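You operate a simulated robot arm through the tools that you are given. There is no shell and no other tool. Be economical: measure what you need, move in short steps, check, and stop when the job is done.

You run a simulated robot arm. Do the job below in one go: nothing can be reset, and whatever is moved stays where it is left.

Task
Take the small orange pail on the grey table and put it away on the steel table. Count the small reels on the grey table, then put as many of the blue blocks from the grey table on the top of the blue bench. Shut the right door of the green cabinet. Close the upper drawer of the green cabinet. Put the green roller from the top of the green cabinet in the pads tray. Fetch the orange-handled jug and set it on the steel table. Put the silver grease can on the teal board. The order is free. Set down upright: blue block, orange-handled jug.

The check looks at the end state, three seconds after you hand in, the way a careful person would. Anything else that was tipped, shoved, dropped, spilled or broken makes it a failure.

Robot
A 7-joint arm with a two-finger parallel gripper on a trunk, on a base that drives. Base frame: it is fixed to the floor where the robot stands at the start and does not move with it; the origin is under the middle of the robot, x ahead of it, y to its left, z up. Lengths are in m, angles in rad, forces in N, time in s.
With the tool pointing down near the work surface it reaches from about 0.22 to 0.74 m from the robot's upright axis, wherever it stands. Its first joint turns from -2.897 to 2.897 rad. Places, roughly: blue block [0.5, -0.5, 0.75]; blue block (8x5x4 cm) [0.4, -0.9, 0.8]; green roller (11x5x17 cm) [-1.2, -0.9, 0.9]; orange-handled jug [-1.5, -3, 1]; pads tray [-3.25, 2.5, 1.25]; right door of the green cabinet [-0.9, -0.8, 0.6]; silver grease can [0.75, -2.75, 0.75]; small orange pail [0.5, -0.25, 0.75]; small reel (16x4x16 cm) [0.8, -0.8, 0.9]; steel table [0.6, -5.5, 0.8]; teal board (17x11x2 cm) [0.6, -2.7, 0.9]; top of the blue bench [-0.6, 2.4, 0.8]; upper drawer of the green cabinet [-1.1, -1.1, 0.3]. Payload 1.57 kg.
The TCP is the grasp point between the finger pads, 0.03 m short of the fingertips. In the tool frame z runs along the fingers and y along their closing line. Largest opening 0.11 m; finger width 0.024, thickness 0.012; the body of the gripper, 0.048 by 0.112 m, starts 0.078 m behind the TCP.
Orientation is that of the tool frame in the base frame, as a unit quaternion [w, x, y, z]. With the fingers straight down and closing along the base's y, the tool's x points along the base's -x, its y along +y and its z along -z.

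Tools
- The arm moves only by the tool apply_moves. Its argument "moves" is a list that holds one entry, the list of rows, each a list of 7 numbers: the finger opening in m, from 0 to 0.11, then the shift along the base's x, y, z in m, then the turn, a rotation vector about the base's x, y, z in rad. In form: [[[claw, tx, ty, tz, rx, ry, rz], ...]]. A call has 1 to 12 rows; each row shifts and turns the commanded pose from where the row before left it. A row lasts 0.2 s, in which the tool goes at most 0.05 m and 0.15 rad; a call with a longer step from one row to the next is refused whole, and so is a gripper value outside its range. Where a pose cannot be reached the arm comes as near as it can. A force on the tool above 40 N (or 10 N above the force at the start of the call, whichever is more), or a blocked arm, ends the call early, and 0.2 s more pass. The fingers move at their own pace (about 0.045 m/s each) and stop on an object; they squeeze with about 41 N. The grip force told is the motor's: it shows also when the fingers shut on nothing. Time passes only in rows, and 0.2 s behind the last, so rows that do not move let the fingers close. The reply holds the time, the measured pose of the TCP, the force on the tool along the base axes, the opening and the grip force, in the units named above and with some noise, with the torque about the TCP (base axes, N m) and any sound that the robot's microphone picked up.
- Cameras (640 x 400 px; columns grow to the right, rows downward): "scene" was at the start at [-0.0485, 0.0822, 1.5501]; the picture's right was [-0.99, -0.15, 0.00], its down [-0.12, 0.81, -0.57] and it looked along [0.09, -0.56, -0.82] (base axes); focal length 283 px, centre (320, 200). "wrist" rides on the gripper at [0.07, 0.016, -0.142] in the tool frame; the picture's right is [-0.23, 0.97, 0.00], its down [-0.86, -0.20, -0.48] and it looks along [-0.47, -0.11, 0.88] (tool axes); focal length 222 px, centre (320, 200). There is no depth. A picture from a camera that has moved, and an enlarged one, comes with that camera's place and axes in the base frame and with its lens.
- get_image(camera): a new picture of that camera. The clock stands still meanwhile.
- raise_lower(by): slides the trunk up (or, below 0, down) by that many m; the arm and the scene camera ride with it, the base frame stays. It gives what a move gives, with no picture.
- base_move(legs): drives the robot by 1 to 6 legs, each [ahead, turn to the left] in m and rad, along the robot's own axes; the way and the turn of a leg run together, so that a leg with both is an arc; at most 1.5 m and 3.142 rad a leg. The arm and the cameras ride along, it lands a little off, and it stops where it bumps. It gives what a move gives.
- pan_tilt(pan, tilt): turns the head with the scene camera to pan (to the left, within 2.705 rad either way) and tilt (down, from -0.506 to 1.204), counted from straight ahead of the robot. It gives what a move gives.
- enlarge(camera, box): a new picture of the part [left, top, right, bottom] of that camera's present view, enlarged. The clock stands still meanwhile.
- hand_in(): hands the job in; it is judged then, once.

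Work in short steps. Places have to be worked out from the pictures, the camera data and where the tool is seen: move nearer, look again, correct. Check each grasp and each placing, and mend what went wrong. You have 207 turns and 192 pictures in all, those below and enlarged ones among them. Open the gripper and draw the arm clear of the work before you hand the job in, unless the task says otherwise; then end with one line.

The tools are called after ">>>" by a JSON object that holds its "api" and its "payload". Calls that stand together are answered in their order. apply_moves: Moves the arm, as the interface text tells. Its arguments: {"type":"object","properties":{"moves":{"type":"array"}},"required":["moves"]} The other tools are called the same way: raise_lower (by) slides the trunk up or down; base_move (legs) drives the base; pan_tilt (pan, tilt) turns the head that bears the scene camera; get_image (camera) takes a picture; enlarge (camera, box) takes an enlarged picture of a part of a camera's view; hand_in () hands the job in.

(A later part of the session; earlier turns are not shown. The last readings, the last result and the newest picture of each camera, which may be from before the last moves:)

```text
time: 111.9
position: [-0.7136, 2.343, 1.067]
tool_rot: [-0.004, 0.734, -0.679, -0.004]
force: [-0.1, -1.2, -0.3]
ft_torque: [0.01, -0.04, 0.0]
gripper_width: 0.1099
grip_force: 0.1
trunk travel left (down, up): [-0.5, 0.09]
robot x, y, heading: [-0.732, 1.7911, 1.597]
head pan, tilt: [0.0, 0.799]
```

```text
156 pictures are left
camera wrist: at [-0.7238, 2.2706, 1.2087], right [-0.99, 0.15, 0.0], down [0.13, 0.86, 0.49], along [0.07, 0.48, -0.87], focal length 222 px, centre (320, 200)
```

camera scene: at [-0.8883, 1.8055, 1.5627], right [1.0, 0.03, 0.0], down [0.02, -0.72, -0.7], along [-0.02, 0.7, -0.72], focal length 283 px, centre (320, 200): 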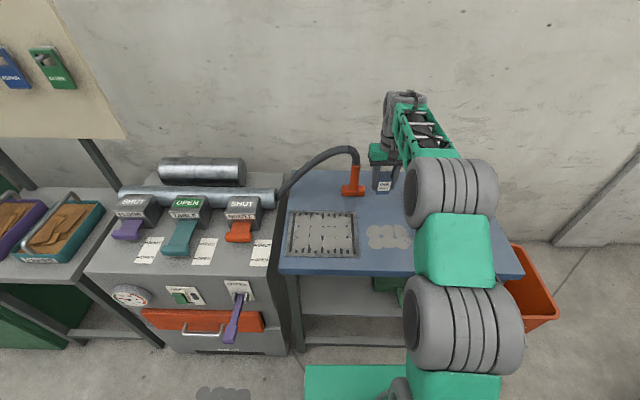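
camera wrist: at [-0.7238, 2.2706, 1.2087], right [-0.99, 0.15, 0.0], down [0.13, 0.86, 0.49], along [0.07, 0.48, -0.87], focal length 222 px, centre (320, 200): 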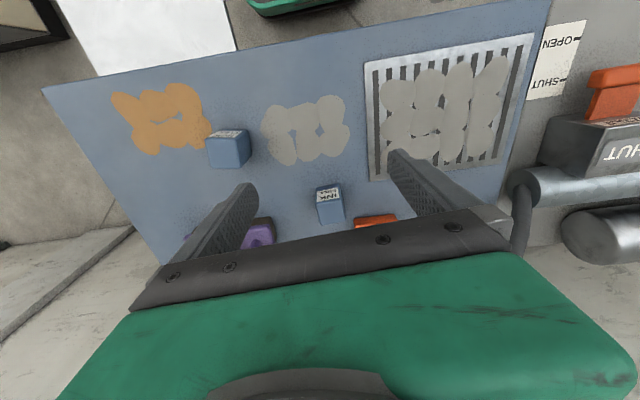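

Both blocks stand upright. While here I look left along the wall for the pads tray.

>>> {"api": "apply_moves", "payload": {"moves": [[[0.11, 0, -0.045, 0, 0, 0, 0], [0.11, 0, -0.045, 0, 0, 0, 0], [0.11, 0, -0.045, 0, 0, 0, 0], [0.11, 0, -0.045, 0.02, 0, 0, 0]]]}}

>>> {"api": "pan_tilt", "payload": {"pan": 1.2, "tilt": 0.25}}

>>> {"api": "get_image", "payload": {"camera": "scene"}}

>>> {"api": "enlarge", "payload": {"camera": "scene", "box": [220, 50, 420, 200]}}

```text
time: 112.9
position: [-0.7137, 2.1618, 1.0893]
tool_rot: [-0.004, 0.734, -0.679, -0.003]
force: [-0.1, 0.0, -0.9]
ft_torque: [0.0, -0.02, 0.03]
gripper_width: 0.1099
grip_force: 0.0
trunk travel left (down, up): [-0.5, 0.09]
robot x, y, heading: [-0.7332, 1.7898, 1.598]
head pan, tilt: [0.0, 0.799]
```

```text
time: 114.3
position: [-0.713, 2.1634, 1.0887]
tool_rot: [-0.003, 0.733, -0.68, -0.004]
force: [-0.8, 0.5, -0.7]
ft_torque: [-0.03, -0.03, -0.02]
gripper_width: 0.11
grip_force: 0.1
trunk travel left (down, up): [-0.5, 0.09]
robot x, y, heading: [-0.7345, 1.7897, 1.596]
head pan, tilt: [1.201, 0.25]
```

```text
155 pictures are left
camera scene: at [-0.974, 1.7558, 1.6117], right [0.34, 0.94, 0.0], down [0.23, -0.08, -0.97], along [-0.91, 0.33, -0.25], focal length 283 px, centre (320, 200)
```

scene: 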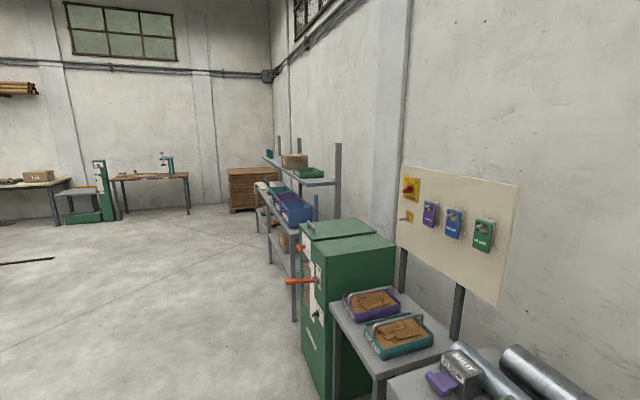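

```text
2.67 times, centred on (320, 125) of scene
camera zoom: at [-0.974, 1.7558, 1.6117], right [0.34, 0.94, 0.0], down [0.23, -0.08, -0.97], along [-0.91, 0.33, -0.25], focal length 754 px, centre (320, 400)
```

zoom: 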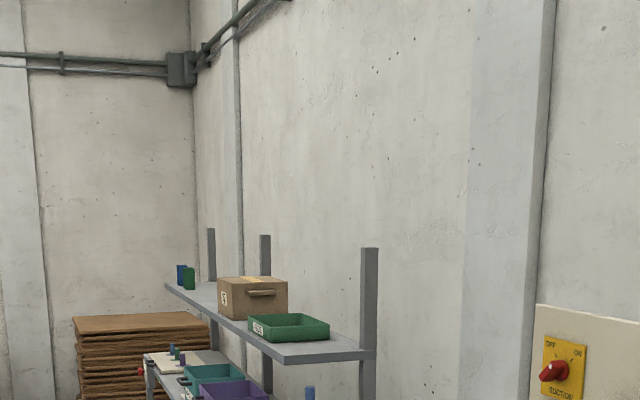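

The green tray on the top shelf near (-3.3,2.5,1.23) is likely the pads tray. Next I go to the green cabinet and look at it from the front-right.

>>> {"api": "base_move", "payload": {"legs": [[-0.45, 0], [0, -2.89], [1.3, 0]]}}

>>> {"api": "pan_tilt", "payload": {"pan": -0.8, "tilt": 0.7}}

>>> {"api": "get_image", "payload": {"camera": "scene"}}

```text
time: 130.0
position: [-0.3153, -0.2985, 1.0892]
tool_rot: [0.003, 0.589, 0.808, -0.003]
force: [-0.2, 0.8, 0.5]
ft_torque: [0.0, 0.02, 0.0]
gripper_width: 0.1104
grip_force: 0.1
trunk travel left (down, up): [-0.5, 0.09]
robot x, y, heading: [-0.3786, 0.0685, -1.307]
head pan, tilt: [1.201, 0.25]
```

```text
time: 131.9
position: [-0.3155, -0.2977, 1.0897]
tool_rot: [0.004, 0.59, 0.808, -0.003]
force: [-0.2, 0.4, 0.5]
ft_torque: [-0.03, -0.03, -0.01]
gripper_width: 0.1099
grip_force: 0.1
trunk travel left (down, up): [-0.5, 0.09]
robot x, y, heading: [-0.382, 0.0693, -1.31]
head pan, tilt: [-0.799, 0.7]
```

```text
153 pictures are left
camera scene: at [-0.2895, 0.0937, 1.5709], right [-0.86, 0.51, 0.0], down [0.33, 0.55, -0.77], along [-0.39, -0.66, -0.64], focal length 283 px, centre (320, 200)
```

scene: 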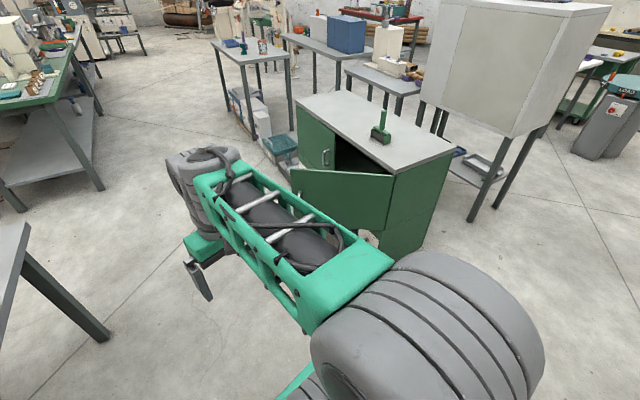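

I zoom in on the roller and the cabinet front.

>>> {"api": "enlarge", "payload": {"camera": "scene", "box": [270, 80, 470, 240]}}

```text
2.50 times, centred on (370, 160) of scene
camera zoom: at [-0.2895, 0.0937, 1.5709], right [-0.86, 0.51, 0.0], down [0.33, 0.55, -0.77], along [-0.39, -0.66, -0.64], focal length 706 px, centre (195, 300)
```

zoom: 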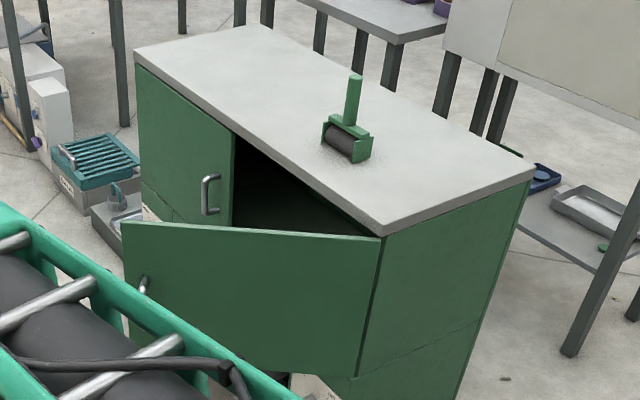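

The roller's handle stands up; I'll stand north of the cabinet and grip it from above.

>>> {"api": "base_move", "payload": {"legs": [[0, -1.69], [0.85, 0], [0, 1.43], [0.15, 0]]}}

>>> {"api": "pan_tilt", "payload": {"pan": 0, "tilt": 0.8}}

>>> {"api": "get_image", "payload": {"camera": "scene"}}

>>> {"api": "get_image", "payload": {"camera": "wrist"}}

```text
time: 145.0
position: [-1.257, -0.5684, 1.0883]
tool_rot: [0.003, 0.693, 0.721, -0.004]
force: [-0.4, 0.3, 0.1]
ft_torque: [-0.01, 0.0, -0.01]
gripper_width: 0.1104
grip_force: 0.1
trunk travel left (down, up): [-0.5, 0.09]
robot x, y, heading: [-1.2232, -0.1943, -1.581]
head pan, tilt: [-0.799, 0.7]
```

```text
time: 146.1
position: [-1.2572, -0.5688, 1.0897]
tool_rot: [0.003, 0.692, 0.722, -0.004]
force: [-0.4, 0.5, 0.1]
ft_torque: [-0.02, -0.01, -0.02]
gripper_width: 0.1099
grip_force: 0.1
trunk travel left (down, up): [-0.5, 0.09]
robot x, y, heading: [-1.2224, -0.1949, -1.577]
head pan, tilt: [0.0, 0.799]
```

```text
151 pictures are left
camera scene: at [-1.0684, -0.2191, 1.5627], right [-1.0, 0.01, 0.0], down [0.01, 0.72, -0.7], along [-0.01, -0.7, -0.72], focal length 283 px, centre (320, 200)
```

scene: 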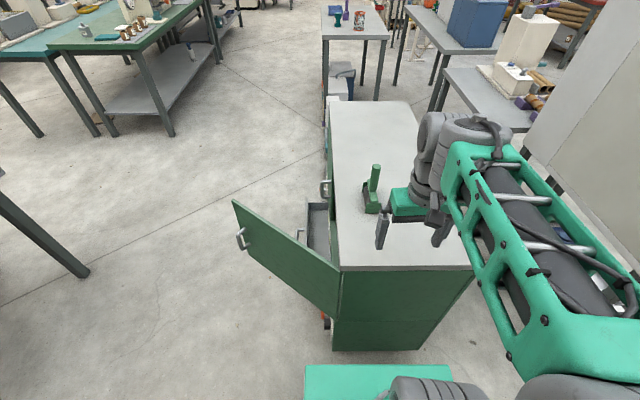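

```text
150 pictures are left
camera wrist: at [-1.2443, -0.4964, 1.2297], right [0.98, -0.19, 0.0], down [-0.16, -0.86, 0.49], along [-0.09, -0.48, -0.87], focal length 222 px, centre (320, 200)
```

wrist: 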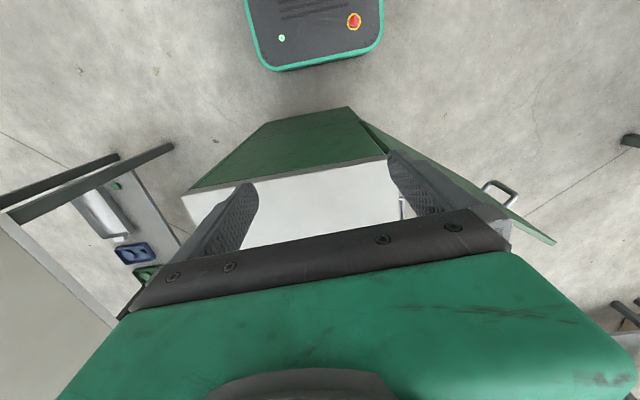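

The roller stands near (-1.253,-0.90) with its handle top at z≈1.0. I raise the tool and go above it.

>>> {"api": "apply_moves", "payload": {"moves": [[[0.11, 0, -0.02, 0.04, 0, 0, 0], [0.11, 0, -0.045, 0.01, 0, 0, 0], [0.11, 0, -0.045, 0, 0, 0, 0], [0.11, 0, -0.045, 0, 0, 0, 0], [0.11, 0, -0.045, 0, 0, 0, 0], [0.11, 0, -0.045, 0, 0, 0, 0], [0.11, 0, -0.045, 0, 0, 0, 0]]]}}

>>> {"api": "get_image", "payload": {"camera": "wrist"}}

>>> {"api": "enlarge", "payload": {"camera": "scene", "box": [300, 80, 500, 280]}}

```text
time: 147.7
position: [-1.258, -0.859, 1.1401]
tool_rot: [0.005, 0.691, 0.722, -0.004]
force: [-0.2, 0.1, 0.0]
ft_torque: [-0.01, -0.04, 0.01]
gripper_width: 0.1099
grip_force: 0.1
trunk travel left (down, up): [-0.5, 0.09]
robot x, y, heading: [-1.2237, -0.1935, -1.576]
head pan, tilt: [0.0, 0.799]
```

```text
149 pictures are left
camera wrist: at [-1.245, -0.7879, 1.2809], right [0.98, -0.19, 0.0], down [-0.16, -0.86, 0.49], along [-0.09, -0.48, -0.87], focal length 222 px, centre (320, 200)
```

wrist: 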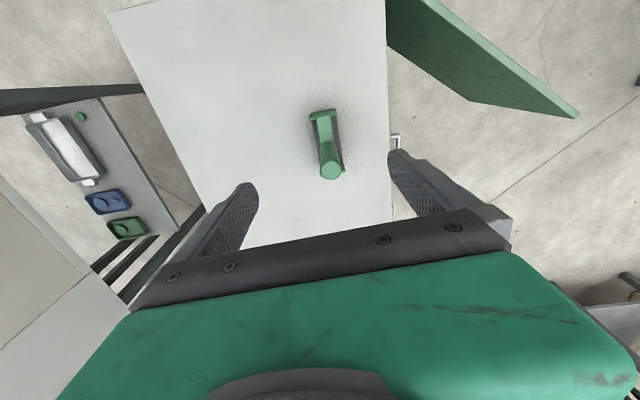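

```text
2.00 times, centred on (400, 180) of scene
camera zoom: at [-1.0686, -0.2202, 1.5626], right [-1.0, 0.01, 0.0], down [0.01, 0.72, -0.7], along [-0.01, -0.7, -0.72], focal length 565 px, centre (160, 240)
```

zoom: 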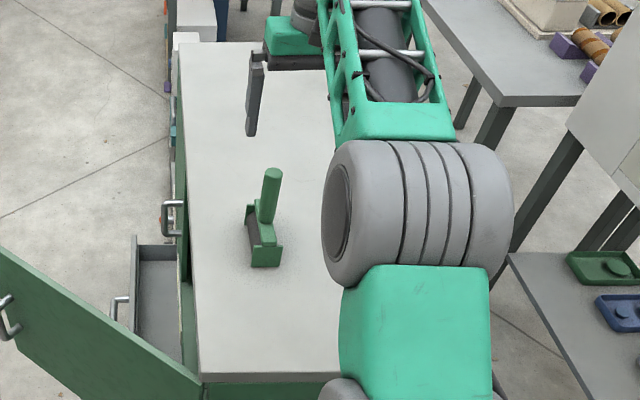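

Handle top is at about (-1.249,-0.89). I move over it, descend to z≈0.985, and close.

>>> {"api": "apply_moves", "payload": {"moves": [[[0.11, 0.009, -0.031, -0.02, 0, 0, 0], [0.11, 0, 0, -0.045, 0, 0, 0], [0.11, 0, 0, -0.045, 0, 0, 0], [0.11, 0, 0, -0.04, 0, 0, 0]]]}}

>>> {"api": "get_image", "payload": {"camera": "wrist"}}

>>> {"api": "enlarge", "payload": {"camera": "scene", "box": [300, 80, 500, 280]}}

```text
time: 148.7
position: [-1.2482, -0.8892, 0.988]
tool_rot: [0.004, 0.692, 0.722, -0.004]
force: [0.1, 0.2, -0.5]
ft_torque: [-0.01, 0.01, 0.0]
gripper_width: 0.1103
grip_force: 0.0
trunk travel left (down, up): [-0.5, 0.09]
robot x, y, heading: [-1.2251, -0.1943, -1.579]
head pan, tilt: [0.0, 0.799]
```

```text
147 pictures are left
camera wrist: at [-1.2352, -0.8177, 1.1286], right [0.98, -0.19, 0.0], down [-0.16, -0.86, 0.49], along [-0.09, -0.48, -0.87], focal length 222 px, centre (320, 200)
```

wrist: 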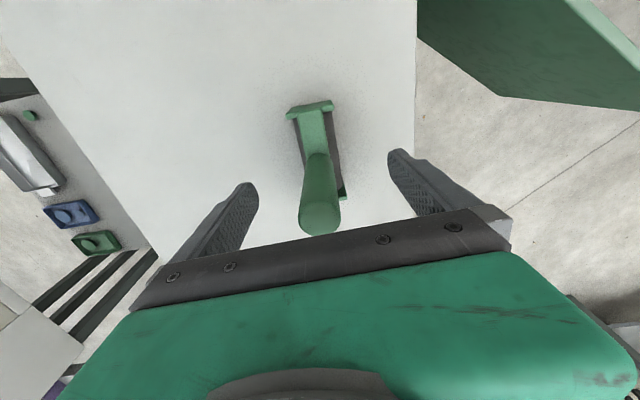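

```text
2.00 times, centred on (400, 180) of scene
camera zoom: at [-1.0684, -0.2199, 1.5627], right [-1.0, 0.01, 0.0], down [0.01, 0.72, -0.7], along [-0.01, -0.7, -0.72], focal length 565 px, centre (160, 240)
```

zoom: 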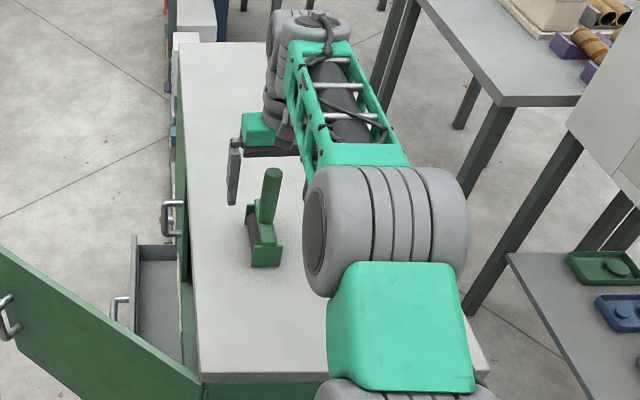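

Triangulated handle (-1.249,-0.894), top 1.016 – the tool is around it. Close.

>>> {"api": "apply_moves", "payload": {"moves": [[[0.11, 0, -0.005, -0.008, 0, 0, 0], [0, 0, 0, 0, 0, 0, 0], [0, 0, 0, 0, 0, 0, 0], [0, 0, 0, 0, 0, 0, 0], [0, 0, 0, 0, 0, 0, 0], [0, 0, 0, 0, 0, 0, 0], [0, 0, 0, 0, 0, 0, 0], [0, 0, 0, 0.03, 0, 0, 0], [0, 0, 0, 0.05, 0, 0, 0], [0, 0, 0, 0.05, 0, 0, 0], [0, 0, 0, 0.05, 0, 0, 0]]]}}

>>> {"api": "get_image", "payload": {"camera": "wrist"}}

>>> {"api": "get_image", "payload": {"camera": "scene"}}

```text
time: 151.1
position: [-1.2485, -0.8729, 1.152]
tool_rot: [0.004, 0.692, 0.722, -0.004]
force: [-0.1, 0.2, -3.1]
ft_torque: [-0.02, -0.02, 0.04]
gripper_width: 0.0262
grip_force: 37.2
out of reach, approached as far as the arm can: row 11
trunk travel left (down, up): [-0.5, 0.09]
robot x, y, heading: [-1.2212, -0.1953, -1.577]
head pan, tilt: [0.0, 0.799]
```

```text
145 pictures are left
camera wrist: at [-1.234, -0.8014, 1.2922], right [0.98, -0.19, 0.0], down [-0.16, -0.86, 0.49], along [-0.09, -0.48, -0.87], focal length 222 px, centre (320, 200)
```

wrist: 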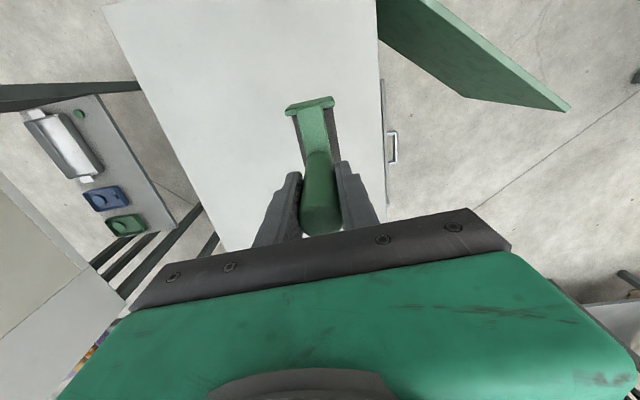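

```text
144 pictures are left
camera scene: at [-1.0682, -0.2176, 1.5627], right [-1.0, 0.01, 0.0], down [0.01, 0.72, -0.7], along [-0.01, -0.7, -0.72], focal length 283 px, centre (320, 200)
```

scene: 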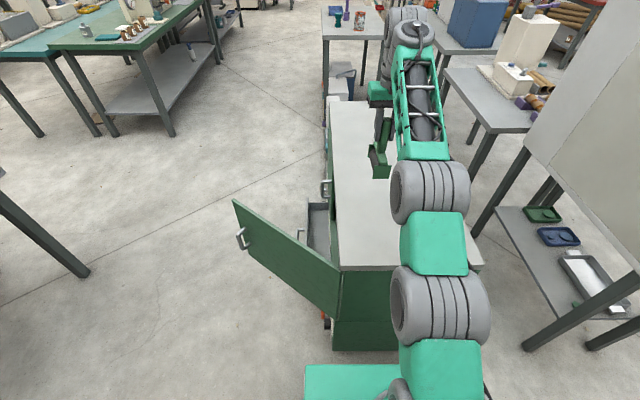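

Held by the handle. I retract over the robot's front, back off and drive to the shelf.

>>> {"api": "apply_moves", "payload": {"moves": [[[0, 0.005, 0.045, 0, 0, 0, 0], [0, 0.005, 0.045, 0, 0, 0, 0], [0, 0.005, 0.045, 0, 0, 0, 0], [0, 0.005, 0.045, 0, 0, 0, 0], [0, 0.005, 0.045, 0, 0, 0, 0], [0, 0, 0.045, 0, 0, 0, 0]]]}}

>>> {"api": "base_move", "payload": {"legs": [[-0.3, 0], [0, -2.109], [1.2, 0], [1.1, 0], [0, -1.026]]}}

>>> {"api": "pan_tilt", "payload": {"pan": 0, "tilt": 0.4}}

>>> {"api": "get_image", "payload": {"camera": "scene"}}

```text
time: 152.5
position: [-1.2224, -0.6042, 1.1487]
tool_rot: [0.004, 0.692, 0.722, -0.004]
force: [-0.4, -0.2, -2.4]
ft_torque: [-0.01, 0.02, 0.03]
gripper_width: 0.0264
grip_force: 37.2
trunk travel left (down, up): [-0.5, 0.09]
robot x, y, heading: [-1.2223, -0.1939, -1.579]
head pan, tilt: [0.0, 0.799]
```

```text
time: 173.2
position: [-3.1977, 1.7366, 1.149]
tool_rot: [-0.004, 0.725, -0.689, -0.004]
force: [0.5, 0.5, -1.4]
ft_torque: [0.03, 0.03, -0.01]
gripper_width: 0.0263
grip_force: 37.9
trunk travel left (down, up): [-0.5, 0.09]
robot x, y, heading: [-3.191, 1.3268, 1.575]
head pan, tilt: [0.0, 0.799]
```

```text
time: 174.1
position: [-3.1972, 1.7368, 1.1496]
tool_rot: [-0.004, 0.725, -0.688, -0.003]
force: [0.5, -0.3, -1.8]
ft_torque: [0.0, 0.01, 0.0]
gripper_width: 0.0261
grip_force: 37.3
trunk travel left (down, up): [-0.5, 0.09]
robot x, y, heading: [-3.1942, 1.3308, 1.573]
head pan, tilt: [0.0, 0.4]
```

```text
143 pictures are left
camera scene: at [-3.346, 1.3591, 1.5977], right [1.0, 0.0, 0.0], down [0.0, -0.39, -0.92], along [0.0, 0.92, -0.39], focal length 283 px, centre (320, 200)
```

scene: 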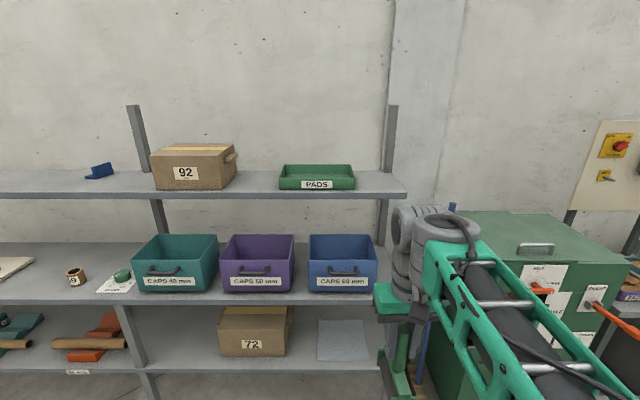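

The green tray is labelled PADS: centre ≈(-3.355,2.49), rim ≈1.25, floor ≈1.21. I raise trunk and arm, then approach with a slight S-curve.

>>> {"api": "raise_lower", "payload": {"by": 0.09}}

>>> {"api": "apply_moves", "payload": {"moves": [[[0, 0, 0, 0.05, 0, 0, 0], [0, 0, 0, 0.05, 0, 0, 0], [0, 0, 0, 0.05, 0, 0, 0], [0, 0, 0, 0.05, 0, 0, 0], [0, 0, 0, 0.05, 0, 0, 0]]]}}

>>> {"api": "base_move", "payload": {"legs": [[0.3, 0.46], [0.3, -0.46]]}}

>>> {"api": "get_image", "payload": {"camera": "scene"}}

>>> {"api": "get_image", "payload": {"camera": "wrist"}}

```text
time: 175.3
position: [-3.1972, 1.7368, 1.239]
tool_rot: [-0.004, 0.725, -0.688, -0.004]
force: [0.7, 0.2, -1.5]
ft_torque: [-0.03, -0.01, 0.01]
gripper_width: 0.0262
grip_force: 37.1
trunk travel left (down, up): [-0.59, 0.0]
robot x, y, heading: [-3.1926, 1.3261, 1.575]
head pan, tilt: [0.0, 0.4]
```

```text
time: 176.4
position: [-3.1976, 1.7428, 1.4435]
tool_rot: [-0.012, 0.725, -0.688, -0.011]
force: [-0.4, 30.5, -39.8]
ft_torque: [-1.78, -0.01, 0.02]
gripper_width: 0.0262
grip_force: 37.3
out of reach, approached as far as the arm can: row 5
trunk travel left (down, up): [-0.59, 0.0]
robot x, y, heading: [-3.1916, 1.3274, 1.575]
head pan, tilt: [0.0, 0.4]
stopped in row 5: the force on the tool passed its limit at 164 N (the readings are from after the stop); the commanded pose is now the measured one
```

```text
time: 177.2
position: [-3.2014, 1.7503, 1.4434]
tool_rot: [-0.014, 0.73, -0.683, -0.013]
force: [0.3, 9.3, -11.3]
ft_torque: [-0.63, -0.17, -0.05]
gripper_width: 0.0264
grip_force: 37.6
trunk travel left (down, up): [-0.59, 0.0]
robot x, y, heading: [-3.1942, 1.337, 1.585]
head pan, tilt: [0.0, 0.4]
stopped in leg 1: the force on the tool passed its limit at 62 N (the readings are from after the stop); the commanded pose is now the measured one
```

```text
142 pictures are left
camera scene: at [-3.3464, 1.3656, 1.6877], right [1.0, 0.01, 0.0], down [0.01, -0.39, -0.92], along [-0.01, 0.92, -0.39], focal length 283 px, centre (320, 200)
```

scene: 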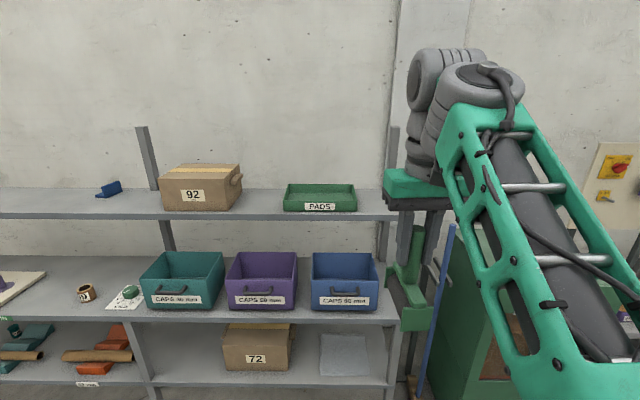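

```text
141 pictures are left
camera wrist: at [-3.2139, 1.6742, 1.5827], right [-0.99, 0.16, 0.01], down [0.14, 0.85, 0.51], along [0.08, 0.51, -0.86], focal length 222 px, centre (320, 200)
```

wrist: 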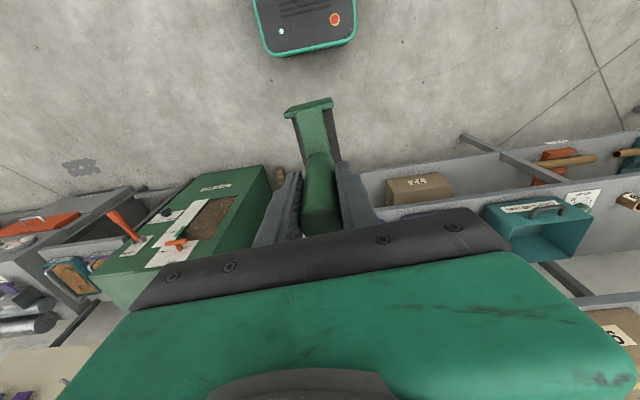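

A force appeared when stretching up to 1.44 – a limit of the arm. I lower a little and check the force reading.

>>> {"api": "apply_moves", "payload": {"moves": [[[0, 0, 0.01, -0.03, 0, 0, 0], [0, 0, 0.01, -0.03, 0, 0, 0], [0, 0, 0, 0, 0, 0, 0]]]}}

```text
time: 178.0
position: [-3.2019, 1.7701, 1.384]
tool_rot: [-0.014, 0.729, -0.684, -0.014]
force: [0.1, 0.2, -2.6]
ft_torque: [0.0, 0.01, 0.01]
gripper_width: 0.0261
grip_force: 36.9
trunk travel left (down, up): [-0.59, 0.0]
robot x, y, heading: [-3.1896, 1.3361, 1.584]
head pan, tilt: [0.0, 0.4]
```

Force is normal again. I approach with the S-curve at this height and look.

>>> {"api": "base_move", "payload": {"legs": [[0.28, 0.46], [0.28, -0.46]]}}

>>> {"api": "pan_tilt", "payload": {"pan": 0, "tilt": 0.8}}

>>> {"api": "get_image", "payload": {"camera": "scene"}}

>>> {"api": "get_image", "payload": {"camera": "wrist"}}

```text
time: 181.5
position: [-3.3393, 2.3101, 1.3836]
tool_rot: [-0.013, 0.731, -0.682, -0.013]
force: [0.6, 0.5, -2.6]
ft_torque: [-0.05, 0.0, 0.01]
gripper_width: 0.026
grip_force: 37.8
trunk travel left (down, up): [-0.59, 0.0]
robot x, y, heading: [-3.3296, 1.8745, 1.589]
head pan, tilt: [0.0, 0.4]
```

```text
time: 182.4
position: [-3.3398, 2.3084, 1.3838]
tool_rot: [-0.015, 0.731, -0.682, -0.013]
force: [-0.1, 1.0, -0.9]
ft_torque: [-0.01, 0.01, -0.02]
gripper_width: 0.0262
grip_force: 36.6
trunk travel left (down, up): [-0.59, 0.0]
robot x, y, heading: [-3.3301, 1.8708, 1.587]
head pan, tilt: [0.0, 0.799]
```

```text
140 pictures are left
camera scene: at [-3.4823, 1.8917, 1.6527], right [1.0, 0.02, 0.0], down [0.01, -0.72, -0.7], along [-0.01, 0.7, -0.72], focal length 283 px, centre (320, 200)
```

scene: 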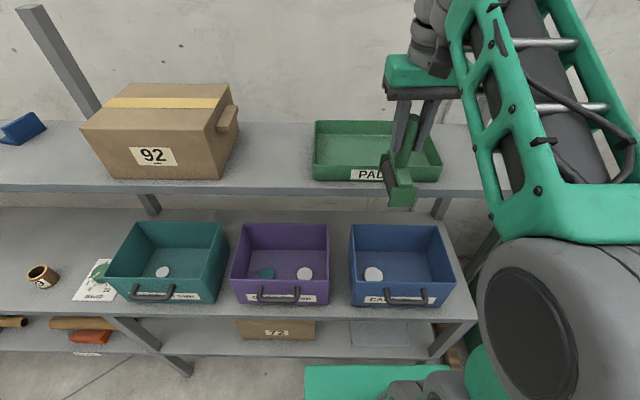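

```text
139 pictures are left
camera wrist: at [-3.3509, 2.233, 1.5226], right [-0.99, 0.16, 0.01], down [0.14, 0.85, 0.51], along [0.07, 0.51, -0.86], focal length 222 px, centre (320, 200)
```

wrist: 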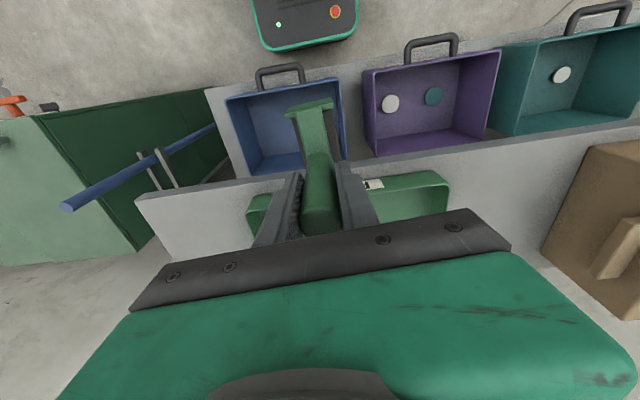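

The deck can advance only ~0.08 m, so I tilt the tool forward by 0.36 rad and raise it, to gain height and reach over the rim.

>>> {"api": "apply_moves", "payload": {"moves": [[[0, 0, -0.01, 0.012, 0.12, 0, 0], [0, 0, -0.01, 0.012, 0.12, 0, 0], [0, 0, -0.01, 0.012, 0.12, 0, 0], [0, 0, 0, 0.012, 0, 0, 0]]]}}

>>> {"api": "base_move", "payload": {"legs": [[0.08, -0.01]]}}

>>> {"api": "get_image", "payload": {"camera": "scene"}}

>>> {"api": "get_image", "payload": {"camera": "wrist"}}

```text
time: 183.4
position: [-3.3393, 2.2803, 1.4305]
tool_rot: [-0.145, 0.717, -0.668, -0.136]
force: [0.2, 0.6, -1.8]
ft_torque: [-0.05, -0.02, -0.01]
gripper_width: 0.0261
grip_force: 37.0
trunk travel left (down, up): [-0.59, 0.0]
robot x, y, heading: [-3.3303, 1.8761, 1.588]
head pan, tilt: [0.0, 0.799]
```

```text
time: 184.4
position: [-3.3372, 2.3603, 1.4306]
tool_rot: [-0.144, 0.714, -0.672, -0.135]
force: [0.2, 0.8, -2.8]
ft_torque: [-0.09, 0.03, 0.01]
gripper_width: 0.0265
grip_force: 37.3
trunk travel left (down, up): [-0.59, 0.0]
robot x, y, heading: [-3.3328, 1.955, 1.577]
head pan, tilt: [0.0, 0.799]
```

```text
138 pictures are left
camera scene: at [-3.4832, 1.9749, 1.6526], right [1.0, 0.01, 0.0], down [0.01, -0.72, -0.7], along [-0.01, 0.7, -0.72], focal length 283 px, centre (320, 200)
```

scene: 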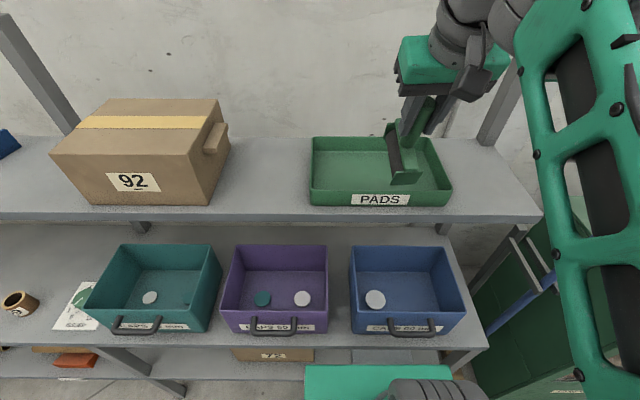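

```text
137 pictures are left
camera wrist: at [-3.3496, 2.2409, 1.5344], right [-0.99, 0.15, 0.06], down [0.14, 0.61, 0.78], along [0.08, 0.77, -0.63], focal length 222 px, centre (320, 200)
```

wrist: 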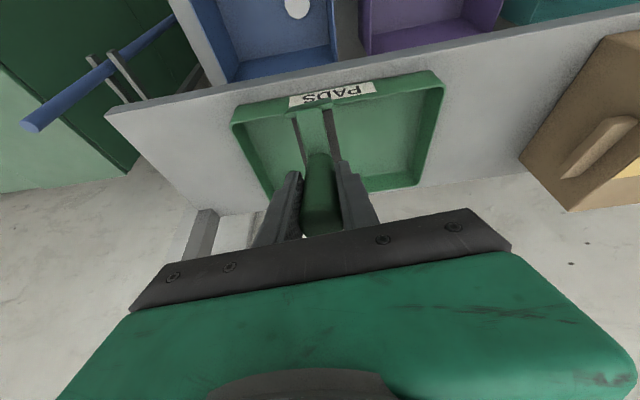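

The roller is over the tray front. I move in 0.06 m, then untilt while lowering.

>>> {"api": "apply_moves", "payload": {"moves": [[[0, -0.008, 0.03, 0, 0, 0, 0], [0, -0.008, 0.03, 0, 0, 0, 0], [0, 0, 0.02, -0.022, -0.11, 0, 0], [0, 0, 0.02, -0.022, -0.11, 0, 0], [0, 0, 0.02, -0.022, -0.11, 0, 0]]]}}

>>> {"api": "get_image", "payload": {"camera": "scene"}}

>>> {"api": "get_image", "payload": {"camera": "wrist"}}

```text
time: 185.6
position: [-3.3522, 2.4806, 1.3643]
tool_rot: [-0.025, 0.728, -0.685, -0.021]
force: [0.8, 0.2, -2.9]
ft_torque: [-0.03, -0.01, 0.0]
gripper_width: 0.0261
grip_force: 37.6
trunk travel left (down, up): [-0.59, 0.0]
robot x, y, heading: [-3.329, 1.9578, 1.578]
head pan, tilt: [0.0, 0.799]
```

```text
136 pictures are left
camera scene: at [-3.4833, 1.9748, 1.6526], right [1.0, 0.01, 0.0], down [0.01, -0.72, -0.7], along [-0.01, 0.7, -0.72], focal length 283 px, centre (320, 200)
```

scene: 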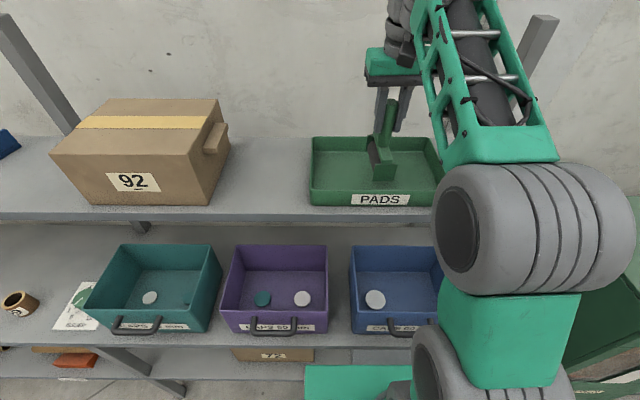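

```text
135 pictures are left
camera wrist: at [-3.3653, 2.4012, 1.501], right [-0.99, 0.17, 0.01], down [0.14, 0.83, 0.53], along [0.08, 0.53, -0.85], focal length 222 px, centre (320, 200)
```

wrist: 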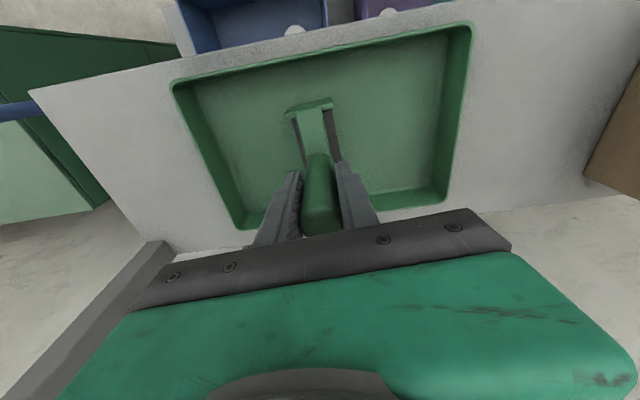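

It hangs inside the tray. Lower to contact.

>>> {"api": "apply_moves", "payload": {"moves": [[[0, 0, 0, -0.005, -0.03, 0, 0], [0, 0, 0, -0.005, 0, 0, 0], [0, 0, 0, -0.004, 0, 0, 0], [0, 0, 0, -0.004, 0, 0, 0], [0, 0, 0, -0.004, 0, 0, 0], [0, 0, 0, -0.004, 0, 0, 0], [0, 0, 0, -0.004, 0, 0, 0]]]}}

```text
time: 187.2
position: [-3.3537, 2.4801, 1.3353]
tool_rot: [-0.013, 0.729, -0.684, -0.011]
force: [-0.2, 0.3, -1.3]
ft_torque: [-0.01, -0.01, -0.01]
gripper_width: 0.0262
grip_force: 37.2
trunk travel left (down, up): [-0.59, 0.0]
robot x, y, heading: [-3.3317, 1.9556, 1.583]
head pan, tilt: [0.0, 0.799]
```

Not yet touching; keep lowering gently.

>>> {"api": "apply_moves", "payload": {"moves": [[[0, 0, 0, -0.004, 0, 0, 0], [0, 0, 0, -0.004, 0, 0, 0], [0, 0, 0, -0.004, 0, 0, 0], [0, 0, 0, -0.004, 0, 0, 0], [0, 0, 0, -0.004, 0, 0, 0], [0, 0, 0, -0.004, 0, 0, 0], [0, 0, 0, -0.004, 0, 0, 0]]]}}

>>> {"api": "enlarge", "payload": {"camera": "scene", "box": [300, 70, 460, 220]}}

```text
time: 187.9
position: [-3.3535, 2.4786, 1.3344]
tool_rot: [-0.021, 0.729, -0.684, -0.018]
force: [-0.6, -1.2, 10.0]
ft_torque: [-0.75, -0.07, 0.04]
gripper_width: 0.0263
grip_force: 37.8
trunk travel left (down, up): [-0.59, 0.0]
robot x, y, heading: [-3.3314, 1.955, 1.578]
head pan, tilt: [0.0, 0.799]
stopped in row 3: the force on the tool passed its limit at 45 N (the readings are from after the stop); the commanded pose is now the measured one
```

```text
2.67 times, centred on (380, 145) of scene
camera zoom: at [-3.4831, 1.9719, 1.6525], right [1.0, 0.01, 0.0], down [0.01, -0.72, -0.7], along [-0.01, 0.7, -0.72], focal length 754 px, centre (160, 347)
```

zoom: 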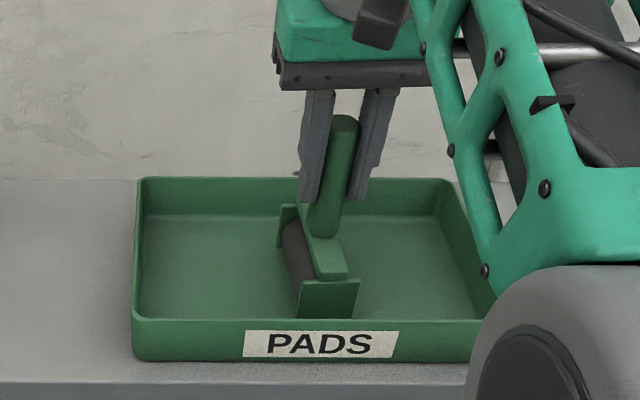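

Resting on the tray floor. Open and draw straight back.

>>> {"api": "apply_moves", "payload": {"moves": [[[0.11, 0, 0, 0, 0, 0, 0], [0.11, 0, 0, 0, 0, 0, 0], [0.11, 0, 0, 0, 0, 0, 0], [0.11, 0, 0, 0, 0, 0, 0], [0.11, 0, -0.02, 0, 0, 0, 0], [0.11, 0, -0.03, 0, 0, 0, 0], [0.11, 0, -0.04, 0.01, 0, 0, 0], [0.11, 0, -0.04, 0.02, 0, 0, 0]]]}}

>>> {"api": "get_image", "payload": {"camera": "scene"}}

>>> {"api": "get_image", "payload": {"camera": "wrist"}}

```text
time: 189.7
position: [-3.352, 2.3463, 1.3621]
tool_rot: [-0.02, 0.729, -0.684, -0.016]
force: [-0.2, -0.4, -0.4]
ft_torque: [0.0, 0.03, 0.0]
gripper_width: 0.1097
grip_force: 0.0
trunk travel left (down, up): [-0.59, 0.0]
robot x, y, heading: [-3.3284, 1.9554, 1.581]
head pan, tilt: [0.0, 0.799]
```

```text
133 pictures are left
camera scene: at [-3.4832, 1.972, 1.6526], right [1.0, 0.01, 0.0], down [0.01, -0.72, -0.7], along [-0.01, 0.7, -0.72], focal length 283 px, centre (320, 200)
```

scene: 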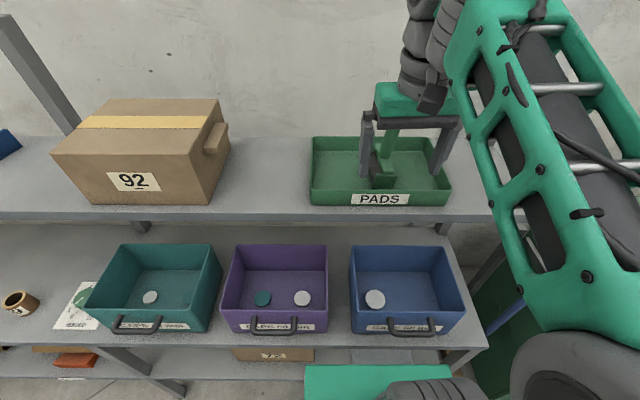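

```text
132 pictures are left
camera wrist: at [-3.3656, 2.2691, 1.5001], right [-0.99, 0.17, 0.01], down [0.15, 0.84, 0.52], along [0.08, 0.52, -0.85], focal length 222 px, centre (320, 200)
```

wrist: 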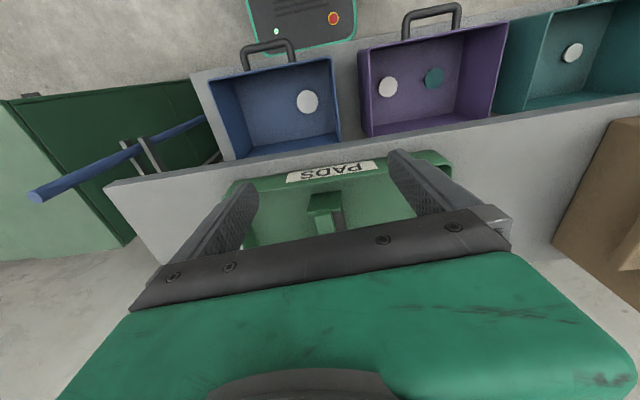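

The roller stands in the PADS tray. I back off and drive round to the front (east side) of the green cabinet.

>>> {"api": "base_move", "payload": {"legs": [[-0.55, 0], [0, -1.975], [1.5, 0], [1.5, 0], [0.39, 0], [0, -1.177]]}}

>>> {"api": "apply_moves", "payload": {"moves": [[[0.05, 0, 0, -0.05, 0, 0, 0], [0.0, 0, 0, -0.05, 0, 0, 0], [0.0, 0, 0, -0.05, 0, 0, 0], [0.0, 0, 0, -0.05, 0, 0, 0]]]}}

>>> {"api": "pan_tilt", "payload": {"pan": -0.7, "tilt": 0.6}}

>>> {"api": "get_image", "payload": {"camera": "scene"}}

```text
time: 216.7
position: [-0.1956, -0.3442, 1.362]
tool_rot: [0.017, 0.695, 0.718, -0.021]
force: [-0.4, 0.4, 0.1]
ft_torque: [-0.01, -0.04, -0.02]
gripper_width: 0.1099
grip_force: 0.0
trunk travel left (down, up): [-0.59, 0.0]
robot x, y, heading: [-0.2102, 0.0482, -1.589]
head pan, tilt: [0.0, 0.799]
```

```text
time: 217.8
position: [-0.1982, -0.3365, 1.0977]
tool_rot: [-0.055, 0.698, 0.711, 0.064]
force: [1.1, 1.4, -0.6]
ft_torque: [-0.1, 0.01, -0.02]
gripper_width: 0.022
grip_force: 0.4
out of reach, approached as far as the arm can: row 4
trunk travel left (down, up): [-0.59, 0.0]
robot x, y, heading: [-0.2084, 0.0497, -1.587]
head pan, tilt: [0.0, 0.799]
stopped in row 4: the arm was blocked; the commanded pose is now the measured one
```

```text
time: 218.8
position: [-0.1977, -0.338, 1.0959]
tool_rot: [-0.058, 0.697, 0.712, 0.067]
force: [0.3, 0.4, -0.6]
ft_torque: [0.02, 0.03, 0.0]
gripper_width: 0.0001
grip_force: 21.0
trunk travel left (down, up): [-0.59, 0.0]
robot x, y, heading: [-0.2088, 0.0486, -1.587]
head pan, tilt: [-0.7, 0.6]
```

```text
131 pictures are left
camera scene: at [-0.1109, 0.0376, 1.6654], right [-0.75, 0.66, 0.0], down [0.37, 0.43, -0.82], along [-0.54, -0.62, -0.57], focal length 283 px, centre (320, 200)
```

scene: 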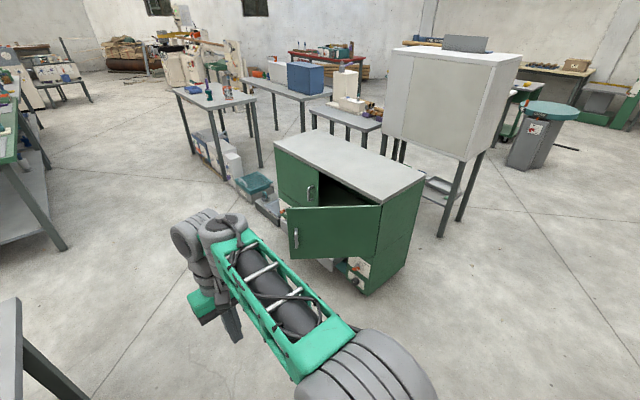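

I straighten the tool, lower the trunk, drive on and turn to face the cabinet front.

>>> {"api": "apply_moves", "payload": {"moves": [[[0.0, 0, -0.02, 0.01, -0.09, 0, 0], [0.0, 0, -0.02, 0.01, -0.086, 0, 0]]]}}

>>> {"api": "base_move", "payload": {"legs": [[1.0, 0.04], [0, -1.59]]}}

>>> {"api": "pan_tilt", "payload": {"pan": 0.0, "tilt": 0.8}}

>>> {"api": "get_image", "payload": {"camera": "scene"}}

>>> {"api": "get_image", "payload": {"camera": "wrist"}}

```text
time: 219.4
position: [-0.2128, -0.3761, 1.1168]
tool_rot: [-0.001, 0.714, 0.7, 0.009]
force: [-0.2, -0.6, -0.3]
ft_torque: [0.0, 0.02, 0.0]
gripper_width: 0.0001
grip_force: 21.3
trunk travel left (down, up): [-0.59, 0.0]
robot x, y, heading: [-0.212, 0.0488, -1.594]
head pan, tilt: [-0.7, 0.6]
```

```text
time: 228.5
position: [-0.6357, -0.968, 1.1146]
tool_rot: [0.006, 1.0, 0.013, 0.01]
force: [-0.2, 0.4, 0.1]
ft_torque: [-0.04, 0.0, 0.03]
gripper_width: 0.0
grip_force: 21.4
trunk travel left (down, up): [-0.59, 0.0]
robot x, y, heading: [-0.2087, -0.9556, 3.139]
head pan, tilt: [-0.7, 0.6]
```

```text
time: 229.6
position: [-0.6349, -0.9673, 1.1118]
tool_rot: [0.005, 1.0, 0.013, 0.014]
force: [-0.8, -0.1, -0.1]
ft_torque: [0.01, -0.02, -0.01]
gripper_width: 0.0
grip_force: 21.0
trunk travel left (down, up): [-0.59, 0.0]
robot x, y, heading: [-0.2057, -0.9541, 3.135]
head pan, tilt: [0.0, 0.799]
```

```text
130 pictures are left
camera scene: at [-0.2307, -1.109, 1.6527], right [0.01, 1.0, 0.0], down [0.72, 0.0, -0.7], along [-0.7, 0.0, -0.72], focal length 283 px, centre (320, 200)
```

scene: 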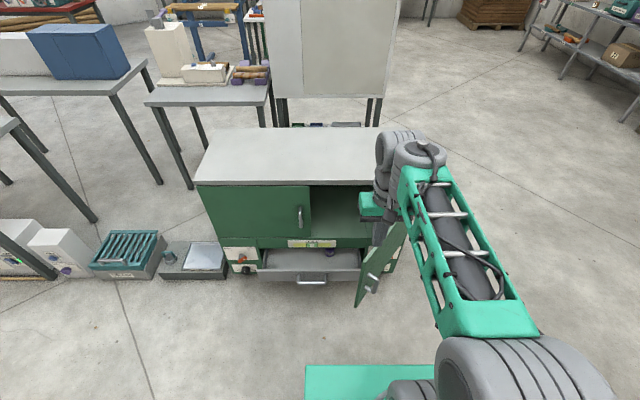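

```text
129 pictures are left
camera wrist: at [-0.5687, -0.9801, 1.256], right [-0.2, -0.98, 0.01], down [-0.87, 0.18, 0.45], along [-0.45, 0.09, -0.89], focal length 222 px, centre (320, 200)
```

wrist: 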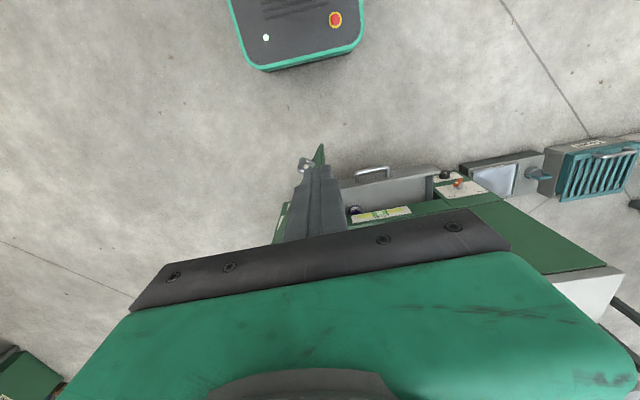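

Zoom in on the drawer and door.

>>> {"api": "enlarge", "payload": {"camera": "scene", "box": [190, 120, 430, 320]}}

```text
2.00 times, centred on (310, 220) of scene
camera zoom: at [-0.2307, -1.109, 1.6527], right [0.01, 1.0, 0.0], down [0.72, 0.0, -0.7], along [-0.7, 0.0, -0.72], focal length 565 px, centre (340, 160)
```

zoom: 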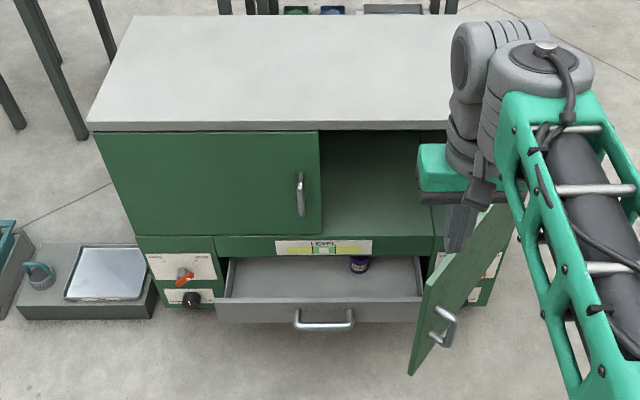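

The drawer (with a small bottle in it) protrudes ~0.12 m, front near x≈-0.98, z≈0.25–0.35. The door's free edge is at (-0.74,-0.94), hinge (-1.09,-0.60). I close the door first: move the closed fingers to its outer side and lower with the trunk.

>>> {"api": "apply_moves", "payload": {"moves": [[[0.0, -0.024, 0.038, 0, 0, 0, 0], [0.0, -0.024, 0.038, 0, 0, 0, 0], [0.0, -0.024, 0.038, 0, 0, 0, 0], [0.0, -0.024, 0.038, 0, 0, 0, 0], [0.0, -0.024, 0.038, 0, 0, 0, 0], [0.0, -0.024, 0.038, 0, 0, 0, 0]]]}}

>>> {"api": "raise_lower", "payload": {"by": -0.3}}

>>> {"api": "get_image", "payload": {"camera": "scene"}}

>>> {"api": "get_image", "payload": {"camera": "wrist"}}

```text
time: 230.9
position: [-0.7807, -0.7377, 1.1129]
tool_rot: [0.005, 1.0, 0.014, 0.01]
force: [-0.7, -0.4, -0.5]
ft_torque: [0.03, -0.02, -0.01]
gripper_width: 0.0
grip_force: 21.8
trunk travel left (down, up): [-0.59, 0.0]
robot x, y, heading: [-0.2081, -0.9538, 3.138]
head pan, tilt: [0.0, 0.799]
```

```text
time: 233.9
position: [-0.7796, -0.7391, 0.8146]
tool_rot: [0.005, 1.0, 0.013, 0.011]
force: [0.5, -0.8, 0.7]
ft_torque: [0.02, -0.02, 0.03]
gripper_width: 0.0
grip_force: 21.1
trunk travel left (down, up): [-0.29, 0.3]
robot x, y, heading: [-0.2149, -0.9531, 3.135]
head pan, tilt: [0.0, 0.799]
```

```text
127 pictures are left
camera scene: at [-0.2307, -1.109, 1.3527], right [0.01, 1.0, 0.0], down [0.72, 0.0, -0.7], along [-0.7, 0.0, -0.72], focal length 283 px, centre (320, 200)
```

scene: 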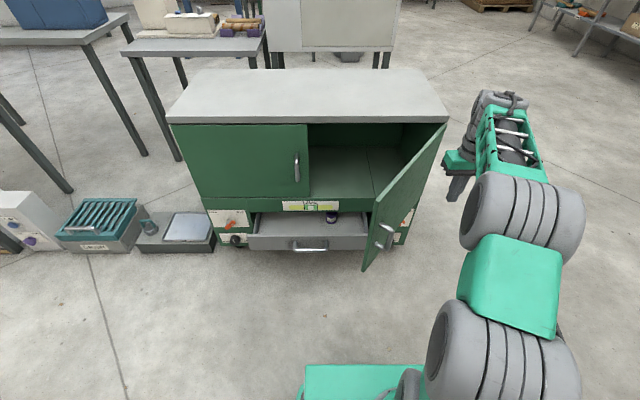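

```text
126 pictures are left
camera wrist: at [-0.7132, -0.7525, 0.9579], right [-0.2, -0.98, 0.01], down [-0.87, 0.18, 0.46], along [-0.45, 0.09, -0.89], focal length 222 px, centre (320, 200)
```

wrist: 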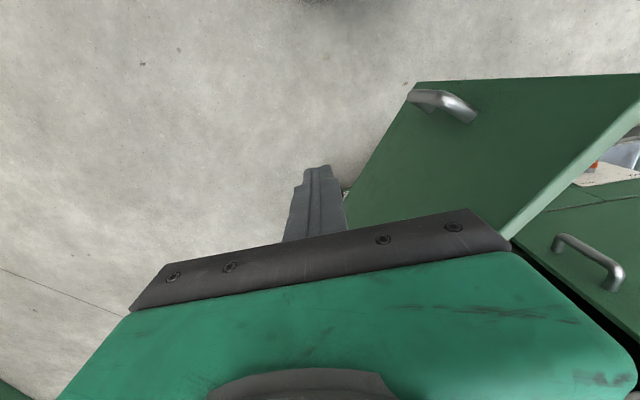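

Now the geometry is clearer: hinge (-1.10,-0.665), free edge (-0.737,-0.966). I push the outer face at radius 0.33 m along its arc, part way.

>>> {"api": "apply_moves", "payload": {"moves": [[[0.0, -0.02, -0.04, -0.01, 0, 0, 0], [0.0, -0.015, -0.035, 0, 0, 0, 0], [0.0, -0.01, -0.025, 0, 0, 0, 0], [0.0, -0.01, -0.022, 0, 0, 0, 0], [0.0, -0.016, -0.018, 0, 0, 0, 0], [0.0, -0.016, -0.017, 0, 0, 0, 0], [0.0, -0.016, -0.016, 0, 0, 0, 0], [0.0, -0.018, -0.014, 0, 0, 0, 0], [0.0, -0.02, -0.012, 0, 0, 0, 0]]]}}

>>> {"api": "get_image", "payload": {"camera": "scene"}}

```text
time: 235.9
position: [-0.9165, -0.9374, 0.8035]
tool_rot: [0.004, 1.0, 0.012, 0.011]
force: [0.4, 0.3, -0.3]
ft_torque: [0.02, 0.0, 0.01]
gripper_width: 0.0001
grip_force: 21.1
out of reach, approached as far as the arm can: row 9
trunk travel left (down, up): [-0.29, 0.3]
robot x, y, heading: [-0.2086, -0.9533, 3.139]
head pan, tilt: [0.0, 0.799]
```

```text
125 pictures are left
camera scene: at [-0.2306, -1.1091, 1.3527], right [0.01, 1.0, 0.0], down [0.72, 0.0, -0.7], along [-0.7, 0.0, -0.72], focal length 283 px, centre (320, 200)
```

scene: 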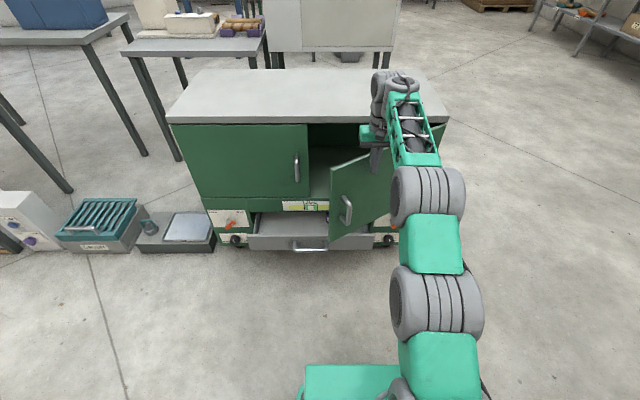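

The door is more than half closed. I draw back 0.2 m, drive 0.22 m ahead, then continue.

>>> {"api": "apply_moves", "payload": {"moves": [[[0.0, 0.03, 0.02, 0, 0, 0, 0], [0.0, 0.045, 0, 0, 0, 0, 0], [0.0, 0.045, 0, 0, 0, 0, 0], [0.0, 0.045, 0, 0, 0, 0, 0], [0.0, 0.045, 0, 0, 0, 0, 0]]]}}

>>> {"api": "base_move", "payload": {"legs": [[0.22, 0]]}}

>>> {"api": "get_image", "payload": {"camera": "scene"}}

```text
time: 237.2
position: [-0.7056, -0.9167, 0.8022]
tool_rot: [0.005, 1.0, 0.013, 0.013]
force: [0.2, -1.0, -0.2]
ft_torque: [-0.01, 0.01, 0.0]
gripper_width: 0.0002
grip_force: 21.0
trunk travel left (down, up): [-0.29, 0.3]
robot x, y, heading: [-0.2073, -0.955, 3.135]
head pan, tilt: [0.0, 0.799]
```

```text
time: 238.8
position: [-0.9268, -0.9147, 0.8019]
tool_rot: [0.005, 1.0, 0.013, 0.01]
force: [0.3, -0.5, 0.0]
ft_torque: [-0.01, -0.02, 0.01]
gripper_width: 0.0
grip_force: 20.8
trunk travel left (down, up): [-0.29, 0.3]
robot x, y, heading: [-0.4264, -0.9504, 3.138]
head pan, tilt: [0.0, 0.799]
```

```text
124 pictures are left
camera scene: at [-0.4511, -1.1078, 1.3527], right [0.01, 1.0, 0.0], down [0.72, 0.0, -0.7], along [-0.7, 0.0, -0.72], focal length 283 px, centre (320, 200)
```

scene: 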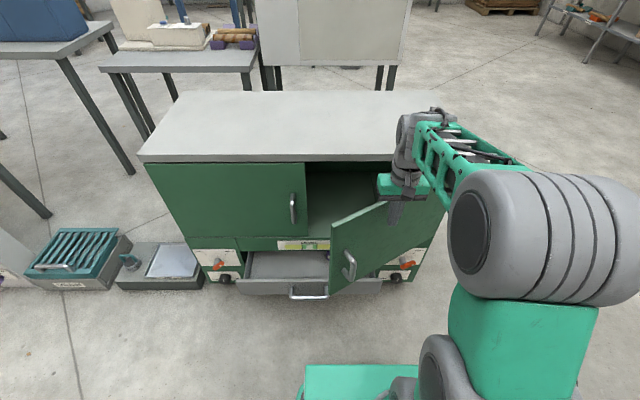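

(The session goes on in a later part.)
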